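You operate a simulated robot arm through the tools that you are given. There is no shell and no other tool.

You are at the controls of a simulated two-armed robot. One attempt, no reset.

Task
Set the roll gap to the head card, then wind a test strand.
Fine: free the gap lever first, lock it again before winding; keep the lid shut and wind the feed knob fully.

It is judged by the outcome, as a careful person would: the job done as asked, and still so three seconds after it is handed in. It fails if anything else is knocked over, pushed out of place, dropped, spilled or broken. A push-on lid holds only when it is set on centred and level and pressed home; a screw cap is set on level and turned clockwise until tight.

Robot
Two 7-joint arms with two-finger grippers on one trunk that stands fixed in place. Base frame: the origin is at the foot of the trunk, x ahead of it, y to its left, z up. Units: m, rad, N and s.
The left shoulder is at [0.03, 0.175, 1.304], the right one opposite. With the tool pointing down near the work surface each hand reaches from about 0.1 to 0.82 m from the base axis, measured 20 degrees to its own side. Payload 2.94 kg a hand.
The TCP of each hand is the grasp point between the finger pads, 0.03 m short of the fingertips. In the tool frame z runs along the fingers and y along their closing line. The gripper opens to 0.138 m. The gripper's body begins 0.109 m behind the TCP.
Orientation is that of the tool frame in the base frame, as a unit quaternion [x, y, z, w]. With the fingers straight down and closing along the base's y, the tool's x points along the base's -x, its y along +y and its z along -z.

Tools
- The arms move only by the tool step_arm. It takes "left_increments", "right_increments" or both (then of equal length, played together; a hand with none holds still); each is a list of rows, each a list of 7 numbers: the gripper command, from -1 (fully open) to 1 (shut), values between in proportion, then the shift along the base's x, y, z in mm, then the turn, a rotation vector about the base's x, y, z in rad. In form: [[grip, tx, ty, tz, ax, ay, az], ...]. A call has 1 to 20 rows; each row shifts and turns the commanded pose from where the row before left it. Each row takes 0.2 s and may step no farther than 0.05 m and 0.15 rad from the row before; otherwise, or with a gripper value out of range, the whole call is refused. Where a pose cannot be reached the arm comes as near as it can. A force on the tool above 60 N (or 10 N above the force at the start of the call, whichever is more), or a blocked arm, ends the call early, and 0.2 s more pass. Each finger halts on what it meets, pressing with about 41 N; the grip force reading is that of the motor and also rises with nothing between the fingers. The clock runs only during rows and for 0.2 s after the last one: add rows that do not move to give the fingers time. It gives the time, the measured TCP pose, the force on the tool (base axes), the opening and the grip force at its end, in the units of the frame above (readings bear some noise), with the torque about the TCP (base axes, N m) and any sound that the robot's microphone picked up, and new pictures: "show" is both (left out), scene, wrist or none (wrist: the cameras of the hands that moved).
- Cameras (640 x 400 px; columns grow to the right, rows downward): "scene" is now at [0.0768, -0.0064, 1.779]; the picture's right is [-0.08, -1.00, 0.00], its down [-0.85, 0.06, -0.53] and it looks along [0.52, -0.04, -0.85] (base axes); focal length 365 px, centre (320, 200). "left" rides on the left gripper at [0.071, -0.019, -0.146] in its tool frame; the picture's right is [0.26, 0.97, 0.00], its down [-0.85, 0.23, -0.48] and it looks along [-0.46, 0.12, 0.88] (tool axes); focal length 280 px, centre (320, 200). "right" rides on the right gripper at [0.071, 0.019, -0.146] in its tool frame; the picture's right is [-0.26, 0.96, 0.00], its down [-0.85, -0.23, -0.48] and it looks along [-0.46, -0.12, 0.88] (tool axes); focal length 280 px, centre (320, 200). There is no depth. A picture from a camera that has moved, and an enlarged one, comes with that camera's place and axes in the base frame and with its lens. The place of the scene camera against the robot may be out by one fixed shift of up to 0.018 m in any direction.
- slide_trunk(by): slides the trunk up (or, below 0, down) by that many m; the arms and the scene camera ride with it, the base frame stays. It gives what a move gives, with no picture.
- aim_head(pan, tilt): turns the head with the scene camera to pan (to the left, within 2.094 rad either way) and tilt (down, from -0.506 to 1.204), counted from straight ahead of the robot. It gives what a move gives, and a new picture of the scene camera.
- enlarge(camera, box): a new picture of the part [left, top, right, bottom] of that camera's present view, enlarged. No time passes.
- sign_off(): hands the job in; it is judged then, once.

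Nothing tells you positions but the pictures and the camera data. Unless the task says otherwise, let go and move clear before handing in.

The tools are called after "Call:" as a command line: name --argument value ..., lists and objects as JSON in quotes. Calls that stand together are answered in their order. step_arm: Moves the arms, as the interface text tells. Its arguments: {"type":"object","properties":{"left_increments":{"type":"array"},"right_increments":{"type":"array"},"show":{"type":"string","enum":["both","scene","wrist","none"]}},"required":[]} The other tools are called the same way: slide_trunk (by) slides the trunk up or down; aim_head (pan, tilt) turns the head that bears the scene camera; enlarge (camera, box) takes an enlarged picture of a part of a camera's view; sign_off () hands the job in.

At the start:

```text
t: 0.0
left_tool_pos: [0.5549, 0.2582, 1.2777]
left_tool_rot: [0.0, 1.0, 0.001, 0.0]
left_ft_force: [0.9, 0.2, 1.3]
left_wrist_torque: [0.02, -0.01, 0.01]
left_width: 0.1379
left_grip_force: 0.0
right_tool_pos: [0.4886, -0.2334, 1.2092]
right_tool_rot: [0.0, 1.0, 0.001, 0.0]
right_ft_force: [0.1, 0.1, 0.1]
right_wrist_torque: [0.0, 0.06, 0.01]
right_width: 0.1378
right_grip_force: 0.1
trunk travel left (down, up): [-0.475, 0.259]
head pan, tilt: [-0.075, 1.018]
```

scene: 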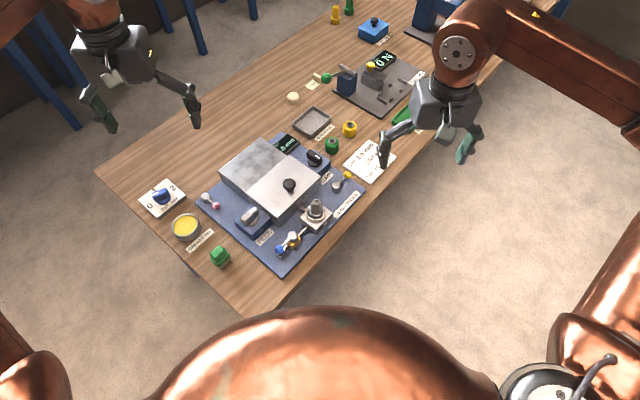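
right: 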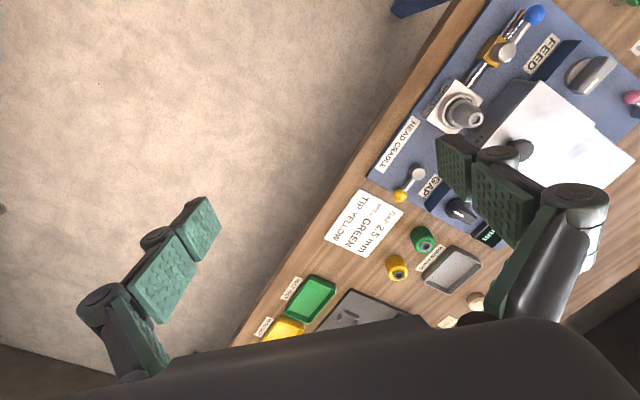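
left: 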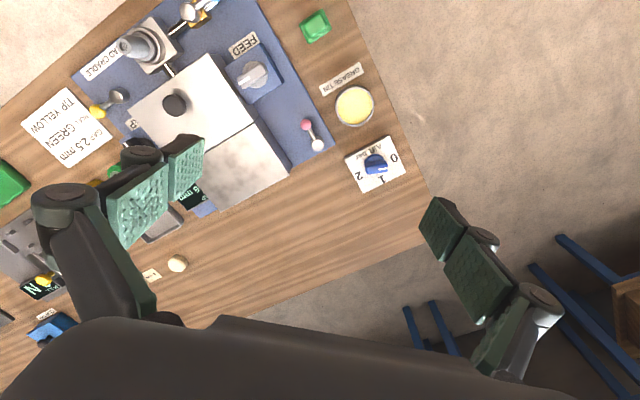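

I see a blue-mat machine with a lidded roll box, FEED and GAP knobs, some small levers and a card that seems to read "GAP 2.5 mm". I'll enlarge the details before moving anything.

Call:
enlarge --camera "scene" --box '[190, 120, 370, 270]'

Call:
enlarge --camera "right" --box '[310, 0, 640, 260]'

Call:
enlarge --camera "left" --box '[0, 0, 420, 260]'

Call:
enlarge --camera "scene" --box '[280, 0, 440, 130]'

```text
2.67 times, centred on (280, 195) of scene
camera zoom: at [0.0768, -0.0064, 1.779], right [-0.08, -1.0, 0.0], down [-0.85, 0.06, -0.53], along [0.52, -0.04, -0.85], focal length 973 px, centre (427, 213)
```

zoom: 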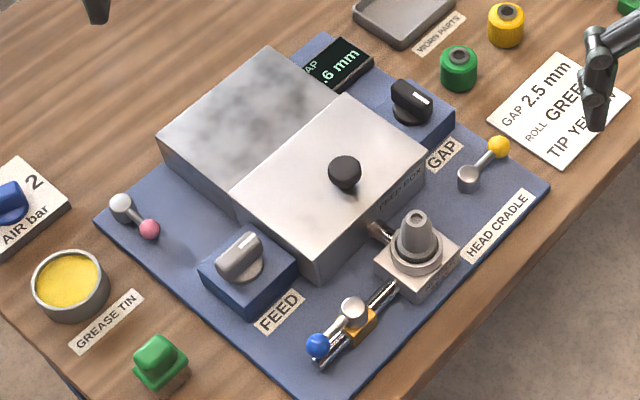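

```text
1.54 times, centred on (475, 130) of right
camera zoom: at [0.4162, -0.2144, 1.355], right [0.26, 0.96, 0.0], down [0.85, -0.23, 0.47], along [0.46, -0.12, -0.88], focal length 431 px, centre (82, 308)
```

zoom: 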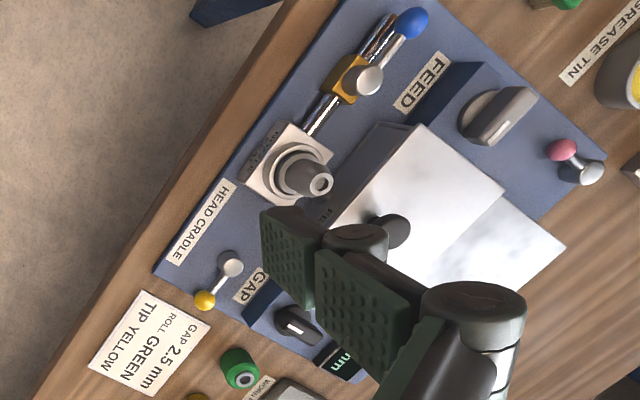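

```text
1.52 times, centred on (210, 130) of left
camera zoom: at [0.4833, 0.2372, 1.4235], right [-0.26, 0.96, 0.0], down [0.85, 0.23, 0.48], along [0.46, 0.12, -0.88], focal length 427 px, centre (488, 307)
```

zoom: 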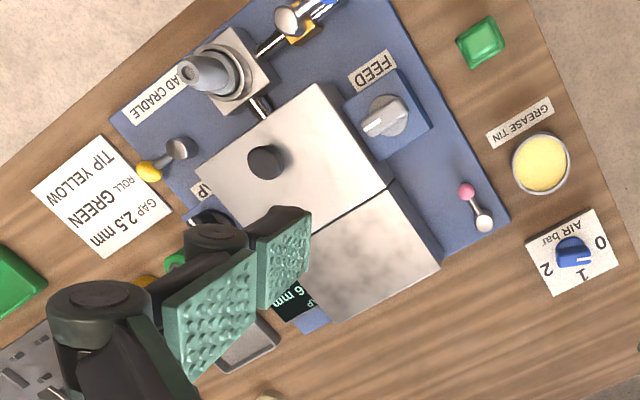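

```text
3.08 times, centred on (360, 65) of scene
camera zoom: at [0.0768, -0.0064, 1.779], right [-0.08, -1.0, 0.0], down [-0.85, 0.06, -0.53], along [0.52, -0.04, -0.85], focal length 1122 px, centre (197, 615)
```

zoom: 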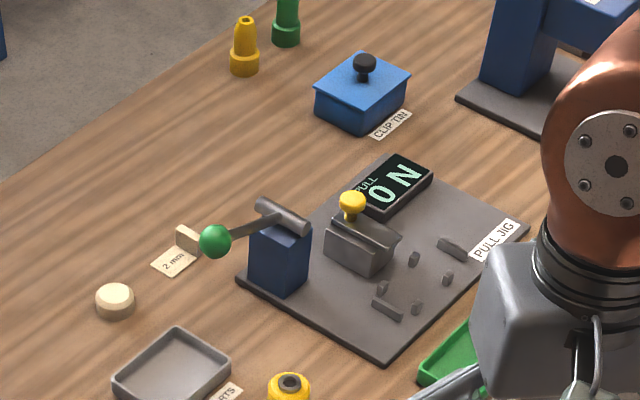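

The card reads GAP 2.5 mm, and the gap display shows something like ".6 mm". I'll zoom further on the display, levers and knobs to understand their states.

Call:
enlarge --camera "scene" --box '[270, 125, 350, 175]'

Call:
enlarge --camera "scene" --box '[320, 160, 400, 210]'

Call:
enlarge --camera "scene" --box '[220, 200, 300, 250]'

Call:
enlarge --camera "scene" --box '[270, 190, 350, 260]'

Call:
enlarge --camera "scene" --box '[140, 170, 240, 240]'

Call:
enlarge --camera "left" --box '[80, 60, 220, 220]'

```text
8.00 times, centred on (310, 150) of scene
camera zoom: at [0.0768, -0.0064, 1.779], right [-0.08, -1.0, 0.0], down [-0.85, 0.06, -0.53], along [0.52, -0.04, -0.85], focal length 2918 px, centre (400, 600)
```

zoom: 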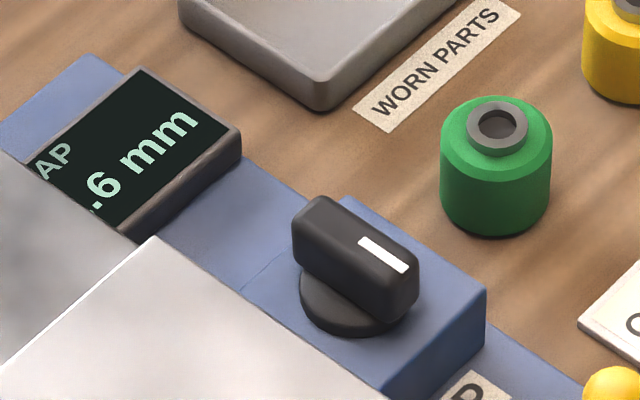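

```text
8.00 times, centred on (360, 185) of scene
camera zoom: at [0.0768, -0.0064, 1.779], right [-0.08, -1.0, 0.0], down [-0.85, 0.06, -0.53], along [0.52, -0.04, -0.85], focal length 2918 px, centre (0, 320)
```

zoom: 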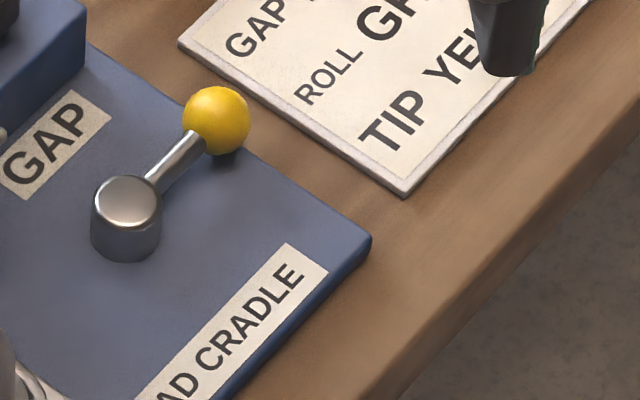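

```text
8.00 times, centred on (260, 225) of scene
camera zoom: at [0.0768, -0.0064, 1.779], right [-0.08, -1.0, 0.0], down [-0.85, 0.06, -0.53], along [0.52, -0.04, -0.85], focal length 2918 px, centre (800, 0)
```

zoom: 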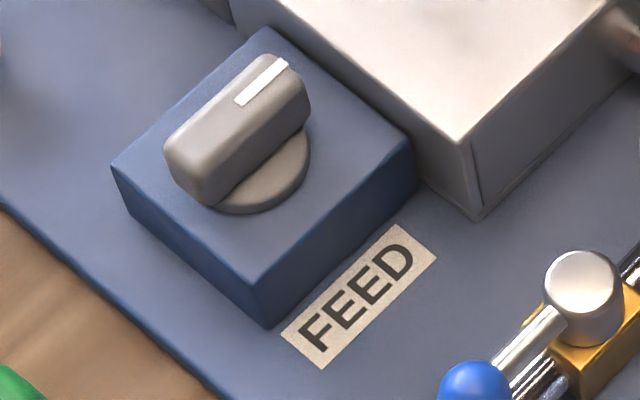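

```text
5.71 times, centred on (310, 225) of scene
camera zoom: at [0.0768, -0.0064, 1.779], right [-0.08, -1.0, 0.0], down [-0.85, 0.06, -0.53], along [0.52, -0.04, -0.85], focal length 2085 px, centre (377, 57)
```

zoom: 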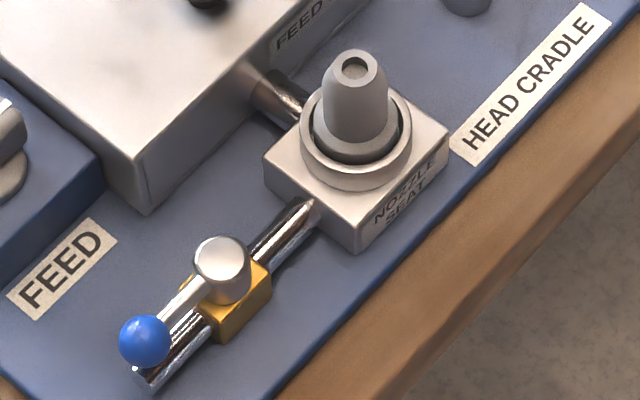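

```text
5.71 times, centred on (190, 205) of scene
camera zoom: at [0.0768, -0.0064, 1.779], right [-0.08, -1.0, 0.0], down [-0.85, 0.06, -0.53], along [0.52, -0.04, -0.85], focal length 2085 px, centre (1063, 171)
```

zoom: 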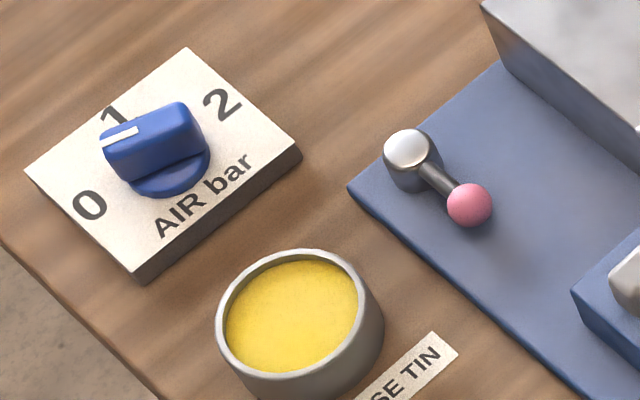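

```text
2.50 times, centred on (150, 140) of left
camera zoom: at [0.4833, 0.2372, 1.4235], right [-0.26, 0.96, 0.0], down [0.85, 0.23, 0.48], along [0.46, 0.12, -0.88], focal length 701 px, centre (745, 350)
```

zoom: 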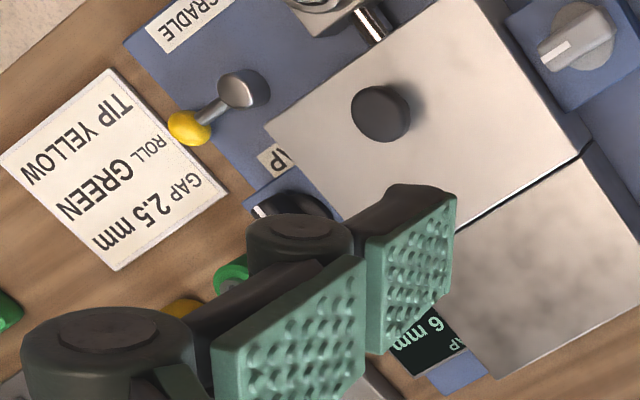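

The yellow-ball lever beside the GAP label is the likely gap lever, at about (0.65, -0.10, 0.88), with the GAP knob near (0.76, -0.04). I'll move both hands in the air to get clear views of the display, knob and lever.

Call:
step_arm --left_increments '[[-1, 30, -24, 0, 0, 0, 0], [-1, 30, -24, 0, 0, 0, 0], [-1, 30, -24, 0, 0, 0, 0], [-1, 30, -24, 0, 0, 0, 0], [-1, 30, -24, 0, 0, 0, 0], [-1, 15, -18, 0, 0, 0, 0], [-1, 0, 0, 0, 0, 0, 0]]' --right_increments '[[-1, 0, 15, 0, 0, 0, 0], [-1, 0, 15, 0, 0, 0, 0], [-1, 0, 15, 0, 0, 0, 0], [-1, 0, 15, 0, 0, 0, 0], [-1, 0, 15, 0, 0, 0, 0], [-1, 0, 8, 0, 0, 0, 0], [-1, 0, 0, 0, 0, 0, 0]]'

```text
t: 1.6
left_tool_pos: [0.7199, 0.1213, 1.2772]
left_tool_rot: [-0.001, 1.0, 0.0, 0.0]
left_ft_force: [0.1, 1.2, 0.3]
left_wrist_torque: [-0.05, 0.0, 0.02]
left_width: 0.1378
left_grip_force: 0.1
right_tool_pos: [0.4888, -0.1495, 1.2117]
right_tool_rot: [0.001, 1.0, 0.001, 0.0]
right_ft_force: [-0.3, 0.2, 0.2]
right_wrist_torque: [-0.01, -0.05, 0.0]
right_width: 0.1378
right_grip_force: 0.1
trunk travel left (down, up): [-0.475, 0.259]
head pan, tilt: [-0.075, 1.018]
camera scene: at [0.0766, -0.0051, 1.779], right [-0.08, -1.0, 0.0], down [-0.85, 0.06, -0.53], along [0.52, -0.04, -0.85], focal length 365 px, centre (320, 200)
camera right: at [0.417, -0.1303, 1.3569], right [0.26, 0.96, 0.0], down [0.85, -0.23, 0.48], along [0.46, -0.12, -0.88], focal length 280 px, centre (320, 200)
camera left: at [0.6489, 0.1018, 1.4237], right [-0.26, 0.96, 0.0], down [0.85, 0.23, 0.48], along [0.46, 0.12, -0.88], focal length 280 px, centre (320, 200)
```

scene: 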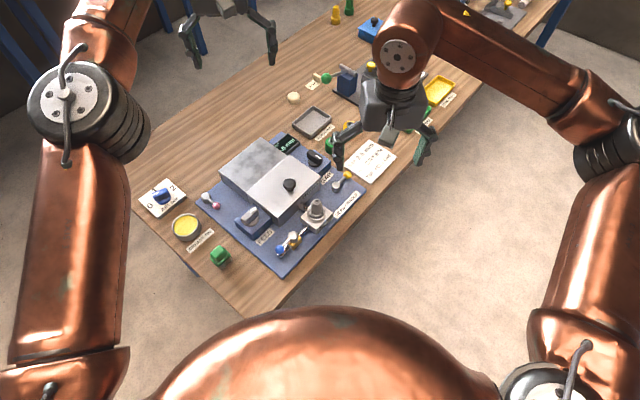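
right: 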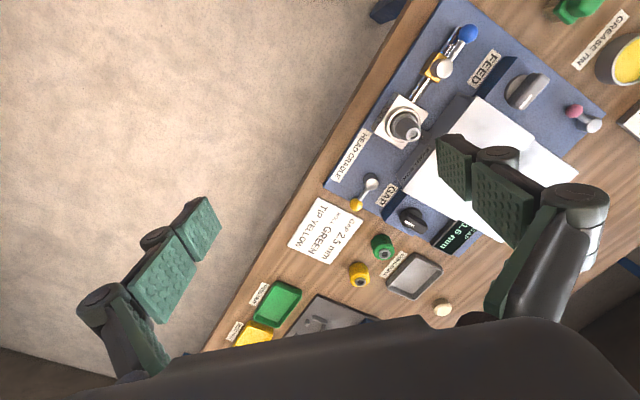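
left: 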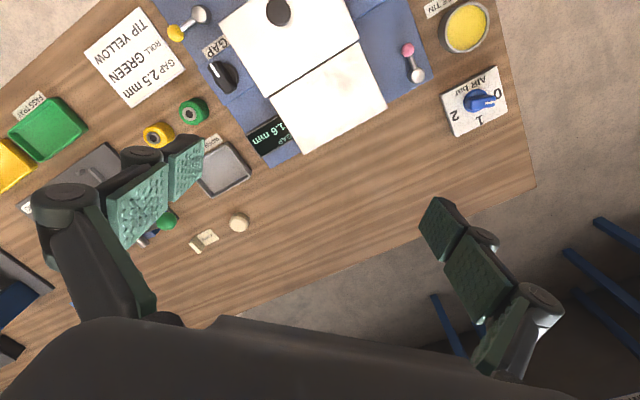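

The gap display now reads 1.6 mm, and the target is 2.5 mm. I'll enlarge the knob and lever areas from these viewpoints.

Call:
enlarge --camera "right" --box '[320, 140, 500, 260]'

Call:
enlarge --camera "right" --box '[380, 10, 620, 160]'

Call:
enlarge --camera "left" --box '[150, 0, 310, 170]'

Call:
enlarge --camera "left" --box '[310, 0, 530, 140]'

```text
3.33 times, centred on (410, 200) of right
camera zoom: at [0.417, -0.1303, 1.3569], right [0.26, 0.96, 0.0], down [0.85, -0.23, 0.48], along [0.46, -0.12, -0.88], focal length 935 px, centre (20, 200)
```

zoom: 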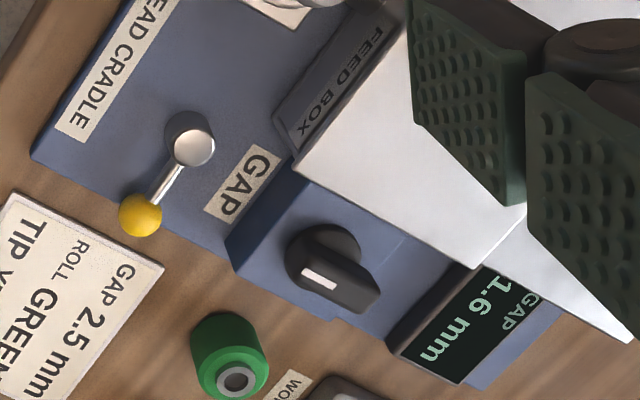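

```text
2.67 times, centred on (500, 85) of right
camera zoom: at [0.417, -0.1303, 1.3569], right [0.26, 0.96, 0.0], down [0.85, -0.23, 0.48], along [0.46, -0.12, -0.88], focal length 748 px, centre (-160, 507)
```

zoom: 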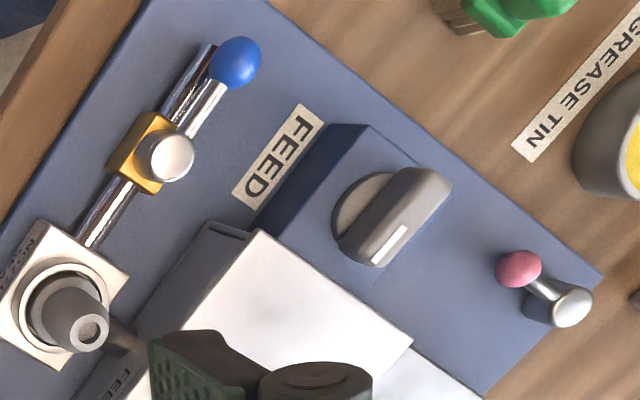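

```text
2.35 times, centred on (230, 85) of left
camera zoom: at [0.6489, 0.1018, 1.4237], right [-0.26, 0.96, 0.0], down [0.85, 0.23, 0.48], along [0.46, 0.12, -0.88], focal length 660 px, centre (532, 471)
```

zoom: 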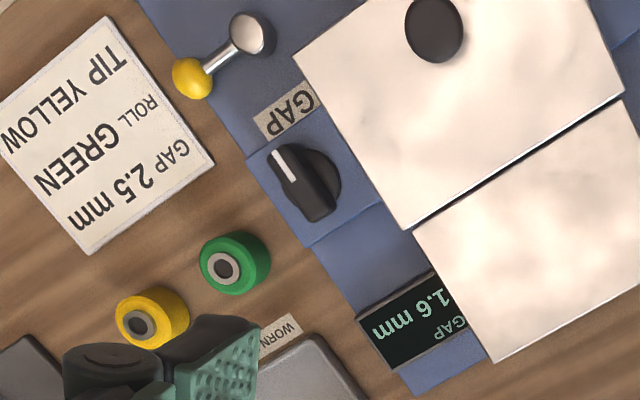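

```text
2.86 times, centred on (420, 70) of left
camera zoom: at [0.6489, 0.1018, 1.4237], right [-0.26, 0.96, 0.0], down [0.85, 0.23, 0.48], along [0.46, 0.12, -0.88], focal length 801 px, centre (34, 571)
```

zoom: 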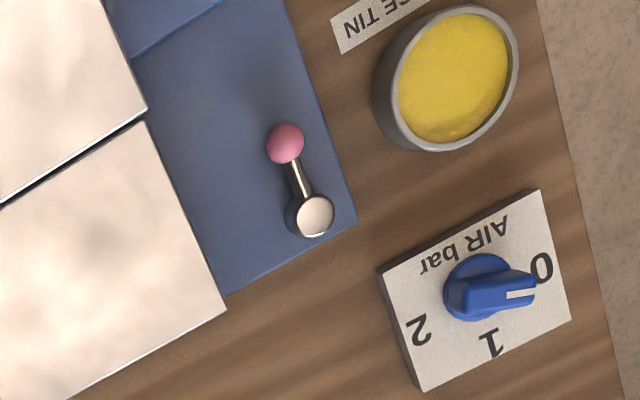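

The display reads 1.6 mm. I place the yellow lever post at about (0.652, -0.096, 0.889), its ball at (0.690, -0.132, 0.89), the GAP knob at (0.733, -0.039, 0.91) and the FEED knob at (0.55, 0.144, 0.91). The right hand goes above the yellow ball turned 45°, while the left hand backs off to watch the display.

Call:
step_arm --left_increments '[[-1, 4, 12, 4, 0, 0, 0], [-1, 4, 12, 4, 0, 0, 0], [-1, 4, 12, 4, 0, 0, 0], [-1, 4, 12, 4, 0, 0, 0], [-1, 4, 12, 4, 0, 0, 0], [-1, 4, 12, 4, 0, 0, 0], [-1, 4, 8, 4, 0, 0, 0], [-1, 0, 0, 0, 0, 0, 0]]' --right_increments '[[0.2, 28.7, 2.5, -30, 0, 0, -0.1122], [0.2, 28.7, 2.5, -30, 0, 0, -0.1122], [0.2, 28.7, 2.5, -30, 0, 0, -0.1122], [0.2, 28.7, 2.5, -30, 0, 0, -0.1122], [0.2, 28.7, 2.5, -30, 0, 0, -0.1122], [0.2, 28.7, 2.5, -30, 0, 0, -0.1122], [0.2, 28.7, 2.5, -30, 0, 0, -0.1122], [0.2, 0, 0, 0, 0, 0, 0]]'

```text
t: 3.4
left_tool_pos: [0.7297, 0.1984, 1.2992]
left_tool_rot: [-0.002, 1.0, 0.0, 0.002]
left_ft_force: [0.1, 0.0, -0.4]
left_wrist_torque: [0.04, -0.01, 0.0]
left_width: 0.1382
left_grip_force: 0.0
left hand out of reach, approached as far as the arm can: row 5, 6, 7
right_tool_pos: [0.69, -0.1301, 0.998]
right_tool_rot: [0.384, 0.923, 0.002, 0.0]
right_ft_force: [-0.6, 0.3, 0.7]
right_wrist_torque: [0.04, -0.03, 0.02]
right_width: 0.0549
right_grip_force: 0.1
trunk travel left (down, up): [-0.475, 0.259]
head pan, tilt: [-0.075, 1.018]
camera scene: at [0.0759, -0.0075, 1.779], right [-0.08, -1.0, 0.0], down [-0.85, 0.06, -0.53], along [0.52, -0.04, -0.85], focal length 365 px, centre (320, 200)
camera right: at [0.6524, -0.067, 1.143], right [0.87, 0.5, 0.0], down [0.43, -0.77, 0.48], along [0.24, -0.41, -0.88], focal length 280 px, centre (320, 200)
camera left: at [0.657, 0.1769, 1.4442], right [-0.26, 0.96, 0.0], down [0.85, 0.23, 0.48], along [0.46, 0.13, -0.88], focal length 280 px, centre (320, 200)
```

scene: 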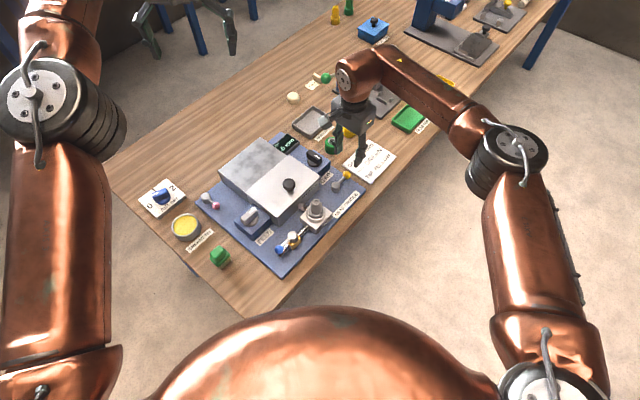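
right: 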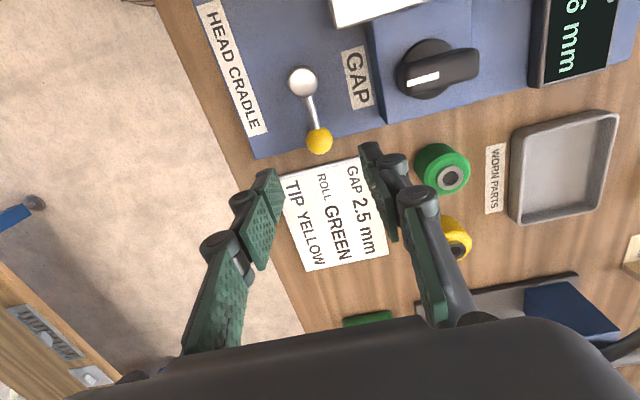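
left: 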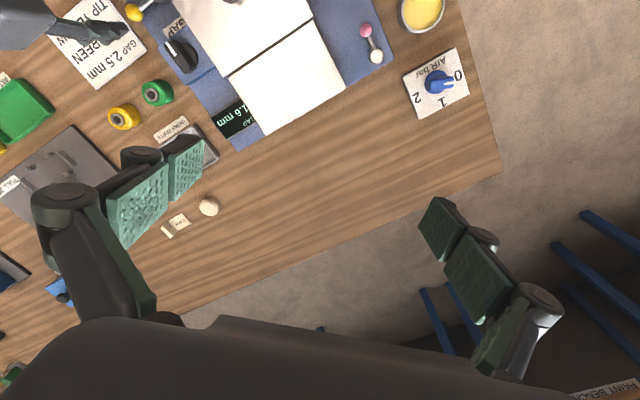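

The ball sits centred between the fingers at about (0.690, -0.132). I'll lower the right hand so the finger pads straddle it.

Call:
step_arm --right_increments '[[0.2, 0, -1, -30, 0, 0, 0], [0.2, 0, -1, -30, 0, 0, 0], [0.2, 0, 0, -26, 0, 0, 0], [0.2, 0, 0, 0, 0, 0, 0]]'

```text
t: 4.4
left_tool_pos: [0.729, 0.1986, 1.2982]
left_tool_rot: [-0.002, 1.0, -0.001, 0.002]
left_ft_force: [-0.6, 0.1, -0.6]
left_wrist_torque: [0.0, -0.02, 0.02]
left_width: 0.138
left_grip_force: 0.0
right_tool_pos: [0.6888, -0.1322, 0.9134]
right_tool_rot: [0.383, 0.924, 0.0, 0.0]
right_ft_force: [0.3, 0.6, 0.1]
right_wrist_torque: [0.01, 0.01, 0.02]
right_width: 0.0551
right_grip_force: 0.1
trunk travel left (down, up): [-0.475, 0.259]
head pan, tilt: [-0.075, 1.018]
camera scene: at [0.0764, -0.0066, 1.779], right [-0.08, -1.0, 0.0], down [-0.85, 0.06, -0.53], along [0.52, -0.04, -0.85], focal length 365 px, centre (320, 200)
camera right: at [0.6517, -0.0698, 1.0591], right [0.87, 0.5, 0.0], down [0.44, -0.76, 0.47], along [0.24, -0.41, -0.88], focal length 280 px, centre (320, 200)
```

scene: 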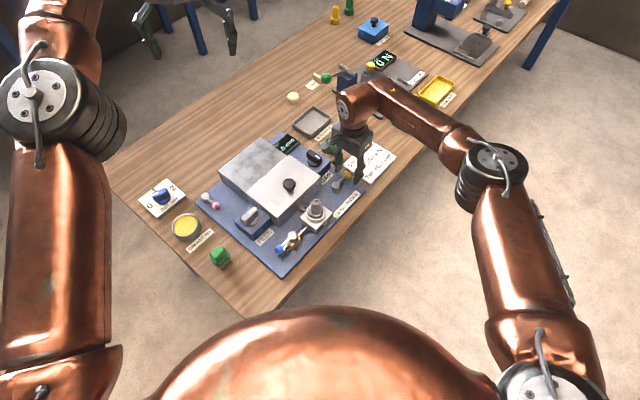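
right: 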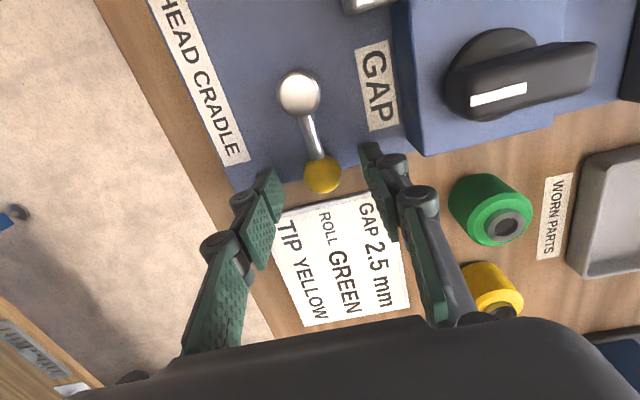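

The ball is centred between the pads. I'll narrow the gap to a loose straddle, then nudge gently counter-clockwise (toward the GAP knob) to see which way the lever swings.

Call:
step_arm --right_increments '[[0.63, 0, 0, 0, 0, 0, 0], [0.63, 0, 0, -2, 0, 0, 0], [0.63, 2.5, 2.5, 0, 0, 0, 0], [0.63, 2.5, 2.5, 0, 0, 0, 0], [0.63, 1.5, 1.5, 0, 0, 0, 0], [0.63, 0, 0, 0, 0, 0, 0]]' --show "wrist"

```text
t: 5.8
left_tool_pos: [0.7281, 0.1972, 1.2991]
left_tool_rot: [-0.001, 1.0, 0.0, 0.002]
left_ft_force: [0.2, 0.5, 0.7]
left_wrist_torque: [-0.01, 0.0, -0.03]
left_width: 0.1381
left_grip_force: 0.2
right_tool_pos: [0.694, -0.1293, 0.9118]
right_tool_rot: [0.383, 0.924, 0.001, -0.001]
right_ft_force: [-9.8, -6.5, 1.7]
right_wrist_torque: [-0.1, 0.31, -0.01]
right_width: 0.0337
right_grip_force: 6.5
trunk travel left (down, up): [-0.475, 0.259]
head pan, tilt: [-0.075, 1.018]
camera right: at [0.6567, -0.066, 1.0571], right [0.87, 0.5, 0.0], down [0.44, -0.76, 0.47], along [0.24, -0.41, -0.88], focal length 280 px, centre (320, 200)
```

right: 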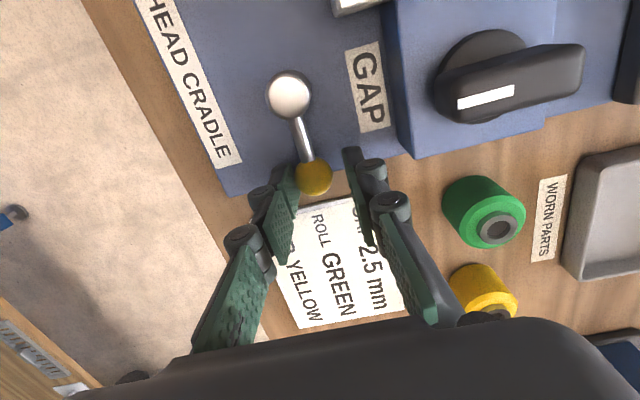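

Pushing counter-clockwise met resistance at about 12 N with no movement. I'll back off and try the clockwise way, gently.

Call:
step_arm --right_increments '[[0.5, -3, -3, 0, 0, 0, 0], [0.5, -3.5, -3.5, 0, 0, 0, 0], [0.5, -2.5, -2.5, 0, 0, 0, 0], [0.5, -2.5, -2.5, 0, 0, 0, 0], [0.5, -2.5, -2.5, 0, 0, 0, 0], [0.5, -2, -2, 0, 0, 0, 0], [0.5, 0, 0, 0, 0, 0, 0]]' --show "wrist"

```text
t: 7.4
left_tool_pos: [0.7287, 0.1988, 1.2965]
left_tool_rot: [-0.002, 1.0, 0.0, 0.001]
left_ft_force: [1.3, 0.1, 0.4]
left_wrist_torque: [-0.01, 0.04, 0.01]
left_width: 0.1379
left_grip_force: 0.1
right_tool_pos: [0.6798, -0.1447, 0.9111]
right_tool_rot: [0.383, 0.924, 0.001, 0.001]
right_ft_force: [-0.6, 0.8, 0.9]
right_wrist_torque: [-0.02, -0.02, -0.01]
right_width: 0.0348
right_grip_force: 0.1
trunk travel left (down, up): [-0.475, 0.259]
head pan, tilt: [-0.075, 1.018]
camera right: at [0.6418, -0.081, 1.0571], right [0.87, 0.5, 0.0], down [0.44, -0.76, 0.48], along [0.24, -0.41, -0.88], focal length 280 px, centre (320, 200)
```

right: 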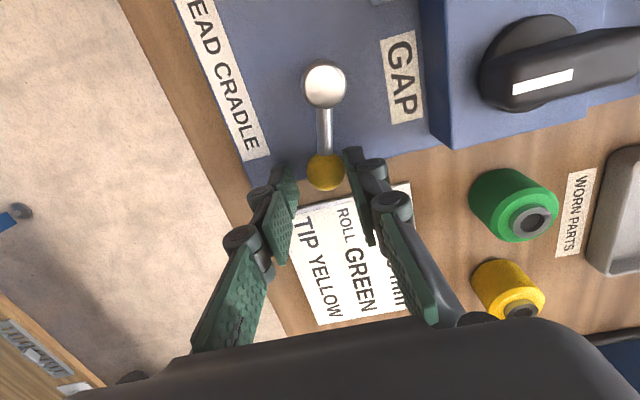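

The lever swings clockwise with little force, so that is the way to free it. I'll keep following the arc around its post.

Call:
step_arm --right_increments '[[0.5, -6.3, -2.2, 0, 0, 0, -0.14], [0.5, -6.5, -1.2, 0, 0, 0, -0.14], [0.5, -6.4, -0.9, 0, 0, 0, -0.14], [0.5, -6.4, -0.6, 0, 0, 0, -0.14], [0.5, 0, 0, 0, 0, 0, 0]]' --show "wrist"

```text
t: 8.6
left_tool_pos: [0.7306, 0.198, 1.298]
left_tool_rot: [-0.002, 1.0, -0.001, 0.002]
left_ft_force: [-1.2, 0.7, -0.5]
left_wrist_torque: [0.02, 0.0, -0.02]
left_width: 0.1379
left_grip_force: 0.0
right_tool_pos: [0.6535, -0.1487, 0.9099]
right_tool_rot: [0.625, 0.781, 0.0, 0.001]
right_ft_force: [-0.3, -0.9, 0.4]
right_wrist_torque: [0.01, 0.02, 0.02]
right_width: 0.0343
right_grip_force: 0.8
trunk travel left (down, up): [-0.475, 0.259]
head pan, tilt: [-0.075, 1.018]
camera right: at [0.6561, -0.0761, 1.0558], right [1.0, -0.04, 0.0], down [-0.04, -0.88, 0.48], along [-0.02, -0.48, -0.88], focal length 280 px, centre (320, 200)
```

right: 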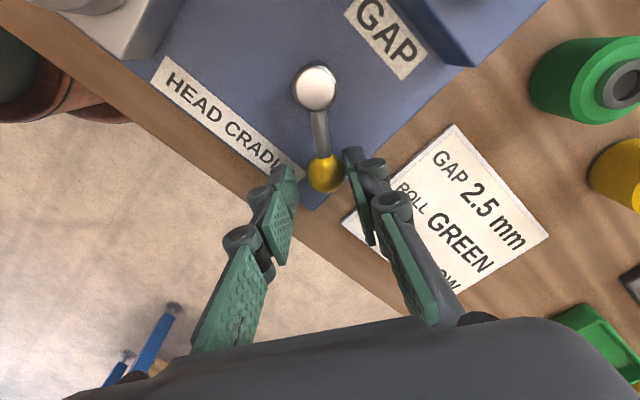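

The lever follows freely; I'll continue clockwise and watch for a stop.

Call:
step_arm --right_increments '[[0.5, -5.9, -0.5, 0, 0, 0, -0.11], [0.5, -6.4, 1.0, 0, 0, 0, -0.11], [0.5, -6.2, 1.7, 0, 0, 0, -0.11], [0.5, -5.9, 2.5, 0, 0, 0, -0.11], [0.5, 0, 0, 0, 0, 0, 0]]' --show "wrist"

```text
t: 9.8
left_tool_pos: [0.73, 0.1987, 1.2974]
left_tool_rot: [-0.001, 1.0, 0.0, 0.002]
left_ft_force: [-0.1, 0.2, 0.2]
left_wrist_torque: [0.03, 0.01, -0.02]
left_width: 0.1379
left_grip_force: 0.1
right_tool_pos: [0.6318, -0.146, 0.9099]
right_tool_rot: [0.779, 0.627, 0.001, 0.001]
right_ft_force: [12.0, -0.4, -1.1]
right_wrist_torque: [0.05, -0.25, 0.01]
right_width: 0.042
right_grip_force: 5.7
trunk travel left (down, up): [-0.475, 0.259]
head pan, tilt: [-0.075, 1.018]
camera right: at [0.664, -0.0807, 1.0549], right [0.89, -0.46, 0.0], down [-0.41, -0.78, 0.47], along [-0.22, -0.42, -0.88], focal length 280 px, centre (320, 200)
```

right: 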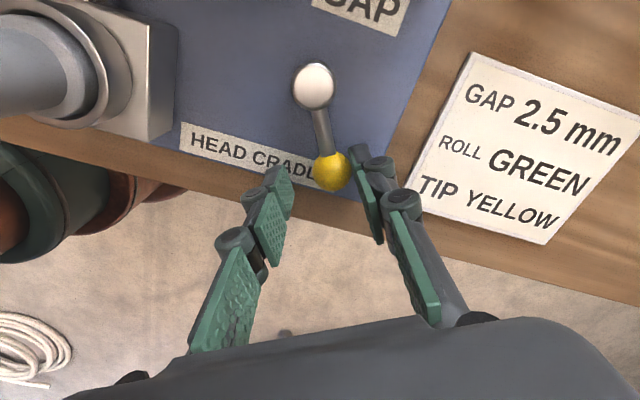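

The lever stopped firmly after about 63° of swing, so it should now be free. I'll back off, rise straight up, and turn the hand over to the GAP knob.

Call:
step_arm --right_increments '[[0.4, 5.7, -1.8, 0, 0, 0, 0], [0.2, 0, 0, 0, 0, 0, 0], [0.2, 0, 0, 40, 0, 0, 0], [0.2, 0, 0, 50, 0, 0, 0], [0.2, 0, 0, 45, 0, 0, 0]]' --show "wrist"

Call:
step_arm --right_increments '[[0.2, 5.3, 6.05, 0, 0, 0, 0.1428], [0.2, 5.3, 6.05, 0, 0, 0, 0.1428], [0.2, 5.3, 6.05, 0, 0, 0, 0.1428], [0.2, 5.3, 6.05, 0, 0, 0, 0.1428], [0.2, 5.3, 6.05, 0, 0, 0, 0.1428], [0.2, 5.3, 6.05, 0, 0, 0, 0.1428], [0.2, 5.3, 6.05, 0, 0, 0, 0.1428], [0.2, 5.3, 6.05, 0, 0, 0, 0.1428], [0.2, 5.3, 6.05, 0, 0, 0, 0.1428], [0.2, 5.3, 6.05, 0, 0, 0, 0.1428], [0.2, 5.3, 6.05, 0, 0, 0, 0.1428], [0.2, 5.3, 6.05, 0, 0, 0, 0.1428], [0.2, 5.3, 6.05, 0, 0, 0, 0.1428], [0.2, 5.3, 6.05, 0, 0, 0, 0.1428], [0.2, 5.3, 6.05, 0, 0, 0, 0.1428], [0.2, 5.3, 6.05, 0, 0, 0, 0.1428], [0.2, 5.3, 6.05, 0, 0, 0, 0.1428], [0.2, 5.3, 6.05, 0, 0, 0, 0.1428], [0.2, 0, 0, 0, 0, 0, 0]]'

```text
t: 11.0
left_tool_pos: [0.7286, 0.1985, 1.2977]
left_tool_rot: [-0.002, 1.0, -0.001, 0.002]
left_ft_force: [-1.1, 0.6, 0.3]
left_wrist_torque: [-0.02, -0.02, 0.0]
left_width: 0.1381
left_grip_force: 0.2
right_tool_pos: [0.6322, -0.1473, 1.0483]
right_tool_rot: [0.778, 0.628, 0.0, 0.001]
right_ft_force: [-0.8, 0.6, 0.4]
right_wrist_torque: [0.01, -0.04, 0.01]
right_width: 0.0553
right_grip_force: 0.1
trunk travel left (down, up): [-0.475, 0.259]
head pan, tilt: [-0.075, 1.018]
camera right: at [0.6649, -0.0822, 1.1923], right [0.89, -0.46, 0.0], down [-0.41, -0.78, 0.48], along [-0.22, -0.42, -0.88], focal length 280 px, centre (320, 200)
```

right: 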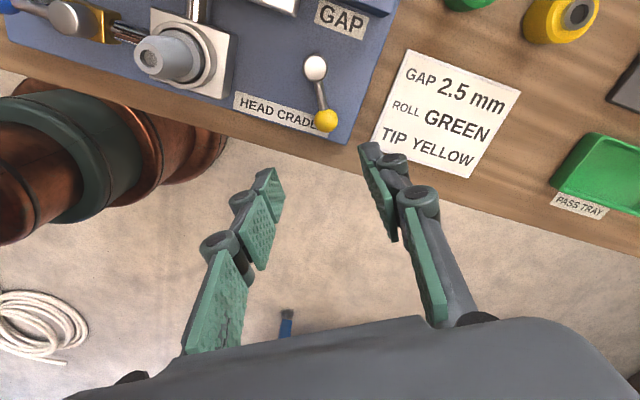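

```text
t: 15.0
left_tool_pos: [0.7292, 0.198, 1.2983]
left_tool_rot: [-0.002, 1.0, -0.001, 0.002]
left_ft_force: [-0.5, 0.0, -0.3]
left_wrist_torque: [-0.02, -0.02, 0.0]
left_width: 0.1382
left_grip_force: 0.0
right_tool_pos: [0.6774, -0.0419, 1.0266]
right_tool_rot: [-0.241, 0.971, 0.0, 0.001]
right_ft_force: [-1.1, 0.1, 0.5]
right_wrist_torque: [0.04, 0.0, 0.0]
right_width: 0.0551
right_grip_force: 0.1
right hand out of reach, approached as far as the arm can: row 16, 17, 18
trunk travel left (down, up): [-0.475, 0.259]
head pan, tilt: [-0.075, 1.018]
camera scene: at [0.0771, -0.0063, 1.7789], right [-0.08, -1.0, 0.0], down [-0.85, 0.06, -0.53], along [0.52, -0.04, -0.85], focal length 365 px, centre (320, 200)
camera right: at [0.605, -0.0579, 1.1721], right [-0.22, 0.98, 0.0], down [0.86, 0.19, 0.48], along [0.46, 0.1, -0.88], focal length 280 px, centre (320, 200)
```

scene: 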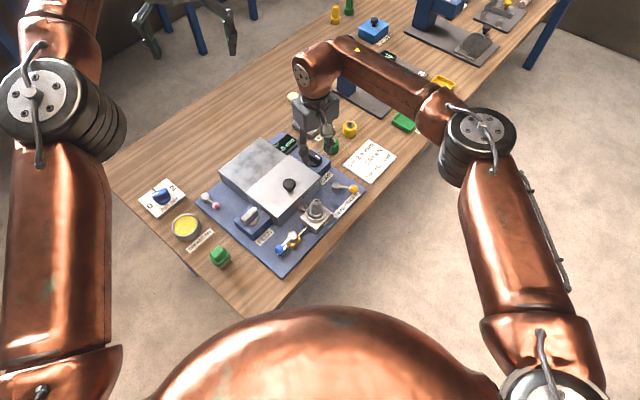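
right: 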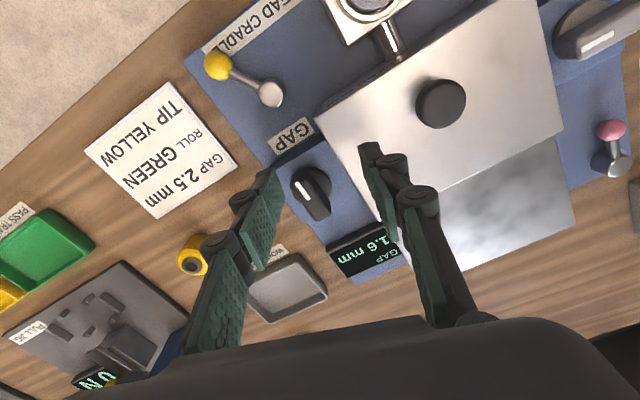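

The hand ran to a wrist limit turning that way, so I'll use the flipped grip (hand turned the other way round), which has plenty of room. I'll rotate back first with no translation and check the pose.

Call:
step_arm --right_increments '[[0.2, 0, 0, 5, 0, 0, -0.14], [0.2, 0, 0, 0, 0, 0, -0.14], [0.2, 0, 0, 0, 0, 0, -0.14], [0.2, 0, 0, 0, 0, 0, -0.14], [0.2, 0, 0, 0, 0, 0, -0.14], [0.2, 0, 0, 0, 0, 0, -0.14], [0.2, 0, 0, 0, 0, 0, -0.14], [0.2, 0, 0, 0, 0, 0, -0.14], [0.2, 0, 0, 0, 0, 0, -0.14], [0.2, 0, 0, 0, 0, 0, -0.14]]' --show "scene"

```text
t: 17.2
left_tool_pos: [0.7292, 0.198, 1.2974]
left_tool_rot: [-0.002, 1.0, 0.0, 0.001]
left_ft_force: [-1.1, -0.1, 0.1]
left_wrist_torque: [0.0, -0.02, -0.03]
left_width: 0.138
left_grip_force: 0.0
right_tool_pos: [0.6776, -0.0418, 1.0305]
right_tool_rot: [0.442, 0.897, -0.001, -0.001]
right_ft_force: [-0.6, 0.1, -0.1]
right_wrist_torque: [-0.01, 0.0, 0.01]
right_width: 0.0551
right_grip_force: 0.1
trunk travel left (down, up): [-0.475, 0.259]
head pan, tilt: [-0.075, 1.018]
camera scene: at [0.077, -0.0062, 1.779], right [-0.08, -1.0, 0.0], down [-0.85, 0.06, -0.53], along [0.52, -0.04, -0.85], focal length 365 px, centre (320, 200)
```

scene: 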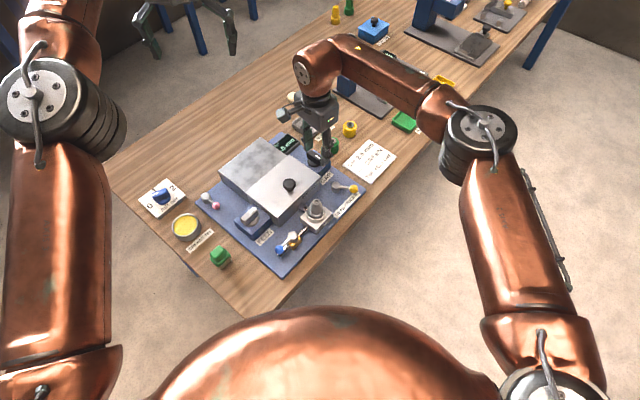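

The command follows the actual pose, so it's clean. I'll finish the rotation to -135° and move above the GAP knob at (0.733, -0.039).

Call:
step_arm --right_increments '[[0.2, 5.04, 0.25, 0.9, 0, 0, -0.131], [0.2, 5.04, 0.25, 0.9, 0, 0, -0.131], [0.2, 5.04, 0.25, 0.9, 0, 0, -0.131], [0.2, 5.04, 0.25, 0.9, 0, 0, -0.131], [0.2, 5.04, 0.25, 0.9, 0, 0, -0.131], [0.2, 5.04, 0.25, 0.9, 0, 0, -0.131], [0.2, 5.04, 0.25, 0.9, 0, 0, -0.131], [0.2, 5.04, 0.25, 0.9, 0, 0, -0.131], [0.2, 5.04, 0.25, 0.9, 0, 0, -0.131], [0.2, 5.04, 0.25, 0.9, 0, 0, -0.131], [0.2, 5.04, 0.25, 0.9, 0, 0, -0.131], [0.2, 0, 0, 0, 0, 0, 0]]'

```text
t: 19.8
left_tool_pos: [0.7297, 0.1988, 1.2974]
left_tool_rot: [-0.002, 1.0, 0.0, 0.002]
left_ft_force: [-1.1, 0.1, -1.2]
left_wrist_torque: [0.01, -0.01, 0.0]
left_width: 0.1381
left_grip_force: 0.0
right_tool_pos: [0.7327, -0.0408, 1.0413]
right_tool_rot: [0.924, 0.382, 0.0, -0.001]
right_ft_force: [-0.3, -0.6, 1.3]
right_wrist_torque: [0.0, 0.02, 0.01]
right_width: 0.0554
right_grip_force: 0.1
trunk travel left (down, up): [-0.475, 0.259]
head pan, tilt: [-0.075, 1.018]
camera scene: at [0.077, -0.0066, 1.779], right [-0.08, -1.0, 0.0], down [-0.85, 0.06, -0.53], along [0.52, -0.04, -0.85], focal length 365 px, centre (320, 200)
camera right: at [0.796, -0.0042, 1.1862], right [0.5, -0.87, 0.0], down [-0.76, -0.44, 0.48], along [-0.41, -0.23, -0.88], focal length 280 px, centre (320, 200)
```

scene: 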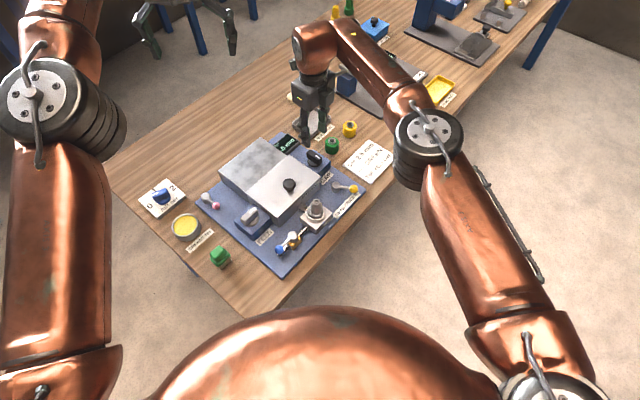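
right: 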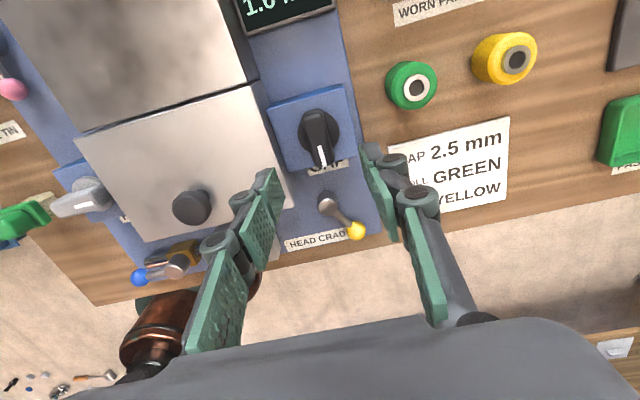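

The hand is now above the GAP knob and the wrist view is clear. I'll enlarge it to pin down the knob's centre and height.

Call:
enlarge --camera "right" --box '[250, 70, 390, 190]'

Call:
enlarge --camera "left" --box '[120, 0, 280, 140]'

```text
3.33 times, centred on (320, 130) of right
camera zoom: at [0.796, -0.0042, 1.1862], right [0.5, -0.87, 0.0], down [-0.76, -0.44, 0.48], along [-0.41, -0.23, -0.88], focal length 935 px, centre (320, 433)
```

zoom: 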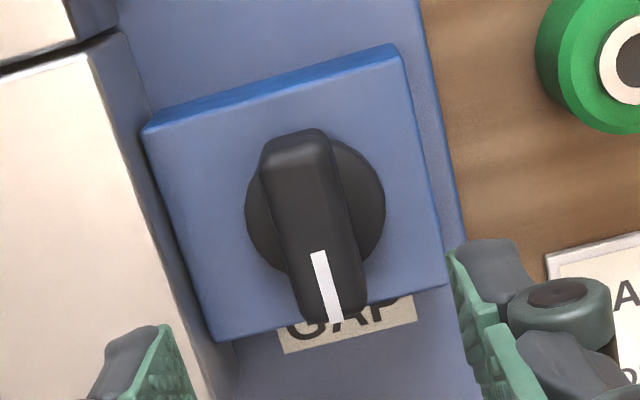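

```text
2.86 times, centred on (200, 70) of left
camera zoom: at [0.6579, 0.1776, 1.4436], right [-0.26, 0.96, 0.0], down [0.85, 0.23, 0.48], along [0.46, 0.13, -0.88], focal length 801 px, centre (663, 571)
```

zoom: 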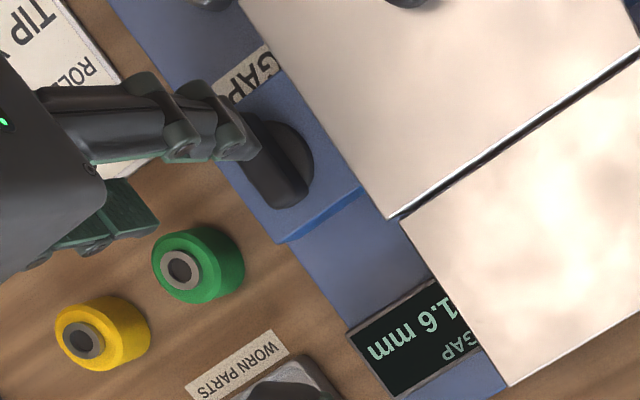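

The knob axis is at about (0.732, -0.040), with the bar's top near z 0.926 and aligned with my fingers. I'll descend and close on the bar.

Call:
step_arm --right_increments '[[0.2, -0.3, 0.5, -35, 0, 0, 0], [0.2, -0.3, 0.5, -35, 0, 0, 0], [0.2, 0, 0, -20, 0, 0, 0], [0.2, 0, 0, -9, 0, 0, 0], [0.2, 0, 0, 0, 0, 0, 0]]' --show "wrist"

```text
t: 21.0
left_tool_pos: [0.7289, 0.198, 1.2972]
left_tool_rot: [-0.002, 1.0, 0.0, 0.002]
left_ft_force: [0.2, 0.7, 0.7]
left_wrist_torque: [0.0, 0.0, -0.03]
left_width: 0.1379
left_grip_force: 0.2
right_tool_pos: [0.7339, -0.0393, 0.9413]
right_tool_rot: [0.924, 0.383, 0.0, -0.002]
right_ft_force: [1.3, -0.8, 0.6]
right_wrist_torque: [0.05, 0.04, 0.02]
right_width: 0.0547
right_grip_force: 0.0
trunk travel left (down, up): [-0.475, 0.259]
head pan, tilt: [-0.075, 1.018]
camera right: at [0.7957, -0.0026, 1.088], right [0.5, -0.87, 0.0], down [-0.76, -0.44, 0.48], along [-0.41, -0.23, -0.88], focal length 280 px, centre (320, 200)
```

right: 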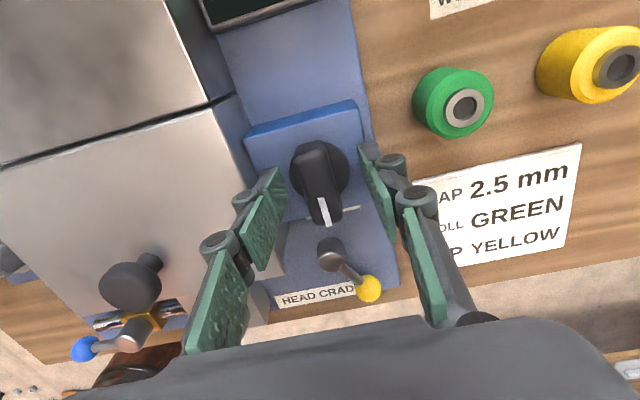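

The fingers straddle the bar with no contact yet. Closing now and test-turning slightly clockwise.

Call:
step_arm --right_increments '[[1, 0, 0, 0, 0, 0, 0], [1, 0, 0, 0, 0, 0, 0], [1, 0, 0, 0, 0, 0, 0], [1, 0, 0, 0, 0, 0, 0]]' --show "wrist"

```text
t: 22.0
left_tool_pos: [0.7301, 0.1981, 1.2975]
left_tool_rot: [-0.002, 1.0, -0.001, 0.002]
left_ft_force: [-0.3, 0.2, -0.1]
left_wrist_torque: [0.02, 0.01, 0.06]
left_width: 0.1381
left_grip_force: 0.0
right_tool_pos: [0.7329, -0.0388, 0.9428]
right_tool_rot: [0.924, 0.382, -0.001, 0.0]
right_ft_force: [0.0, 1.1, -1.3]
right_wrist_torque: [-0.05, -0.12, -0.02]
right_width: 0.0398
right_grip_force: 45.0
trunk travel left (down, up): [-0.475, 0.259]
head pan, tilt: [-0.075, 1.018]
camera right: at [0.7955, -0.0019, 1.0878], right [0.5, -0.87, 0.0], down [-0.76, -0.44, 0.48], along [-0.41, -0.24, -0.88], focal length 280 px, centre (320, 200)
```

right: 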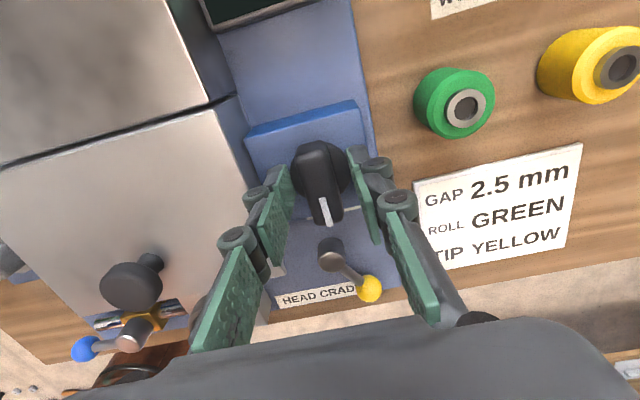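

The fingers stopped at 40 mm, which means they clamped the round disc under the bar. I'll open, rise about 9 mm and close on the bar itself.

Call:
step_arm --right_increments '[[0.2, 0, 0, 0, 0, 0, 0], [0.2, 0, 0, 9, 0, 0, 0], [1, 0, 0, 0, 0, 0, 0], [1, 0, 0, 0, 0, 0, 0], [1, 0, 0, 0, 0, 0, 0], [1, 0, 0, 0, 0, 0, 0]]' --show "wrist"

Call:
enlarge --camera "right" --box '[240, 110, 400, 250]'

```text
t: 23.4
left_tool_pos: [0.7292, 0.1983, 1.2976]
left_tool_rot: [-0.002, 1.0, 0.0, 0.002]
left_ft_force: [0.2, -0.7, 0.1]
left_wrist_torque: [0.0, -0.03, -0.01]
left_width: 0.1379
left_grip_force: 0.1
right_tool_pos: [0.7327, -0.0375, 0.9521]
right_tool_rot: [0.924, 0.383, 0.0, -0.001]
right_ft_force: [-2.2, 1.8, -2.4]
right_wrist_torque: [0.03, 0.12, 0.0]
right_width: 0.0198
right_grip_force: 44.6
trunk travel left (down, up): [-0.475, 0.259]
head pan, tilt: [-0.075, 1.018]
camera right: at [0.7955, -0.002, 1.0971], right [0.5, -0.87, 0.0], down [-0.76, -0.44, 0.48], along [-0.41, -0.24, -0.88], focal length 280 px, centre (320, 200)
```

right: 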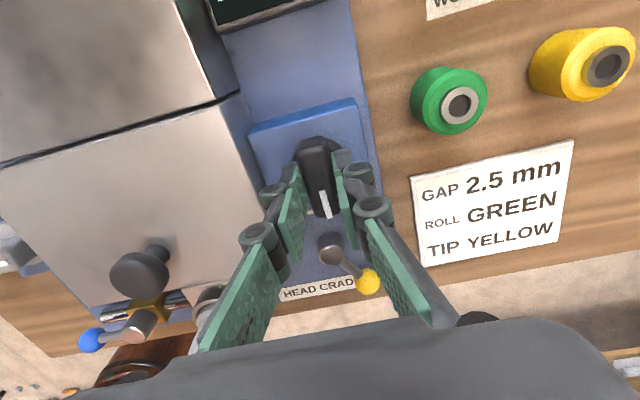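

```text
2.86 times, centred on (320, 180) of right
camera zoom: at [0.7955, -0.002, 1.0971], right [0.5, -0.87, 0.0], down [-0.76, -0.44, 0.48], along [-0.41, -0.24, -0.88], focal length 801 px, centre (320, 257)
```

zoom: 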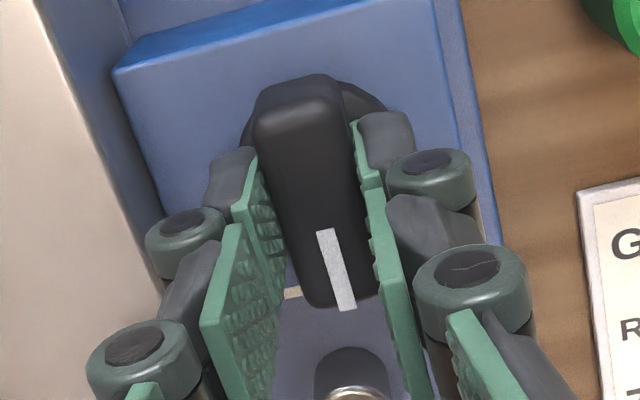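

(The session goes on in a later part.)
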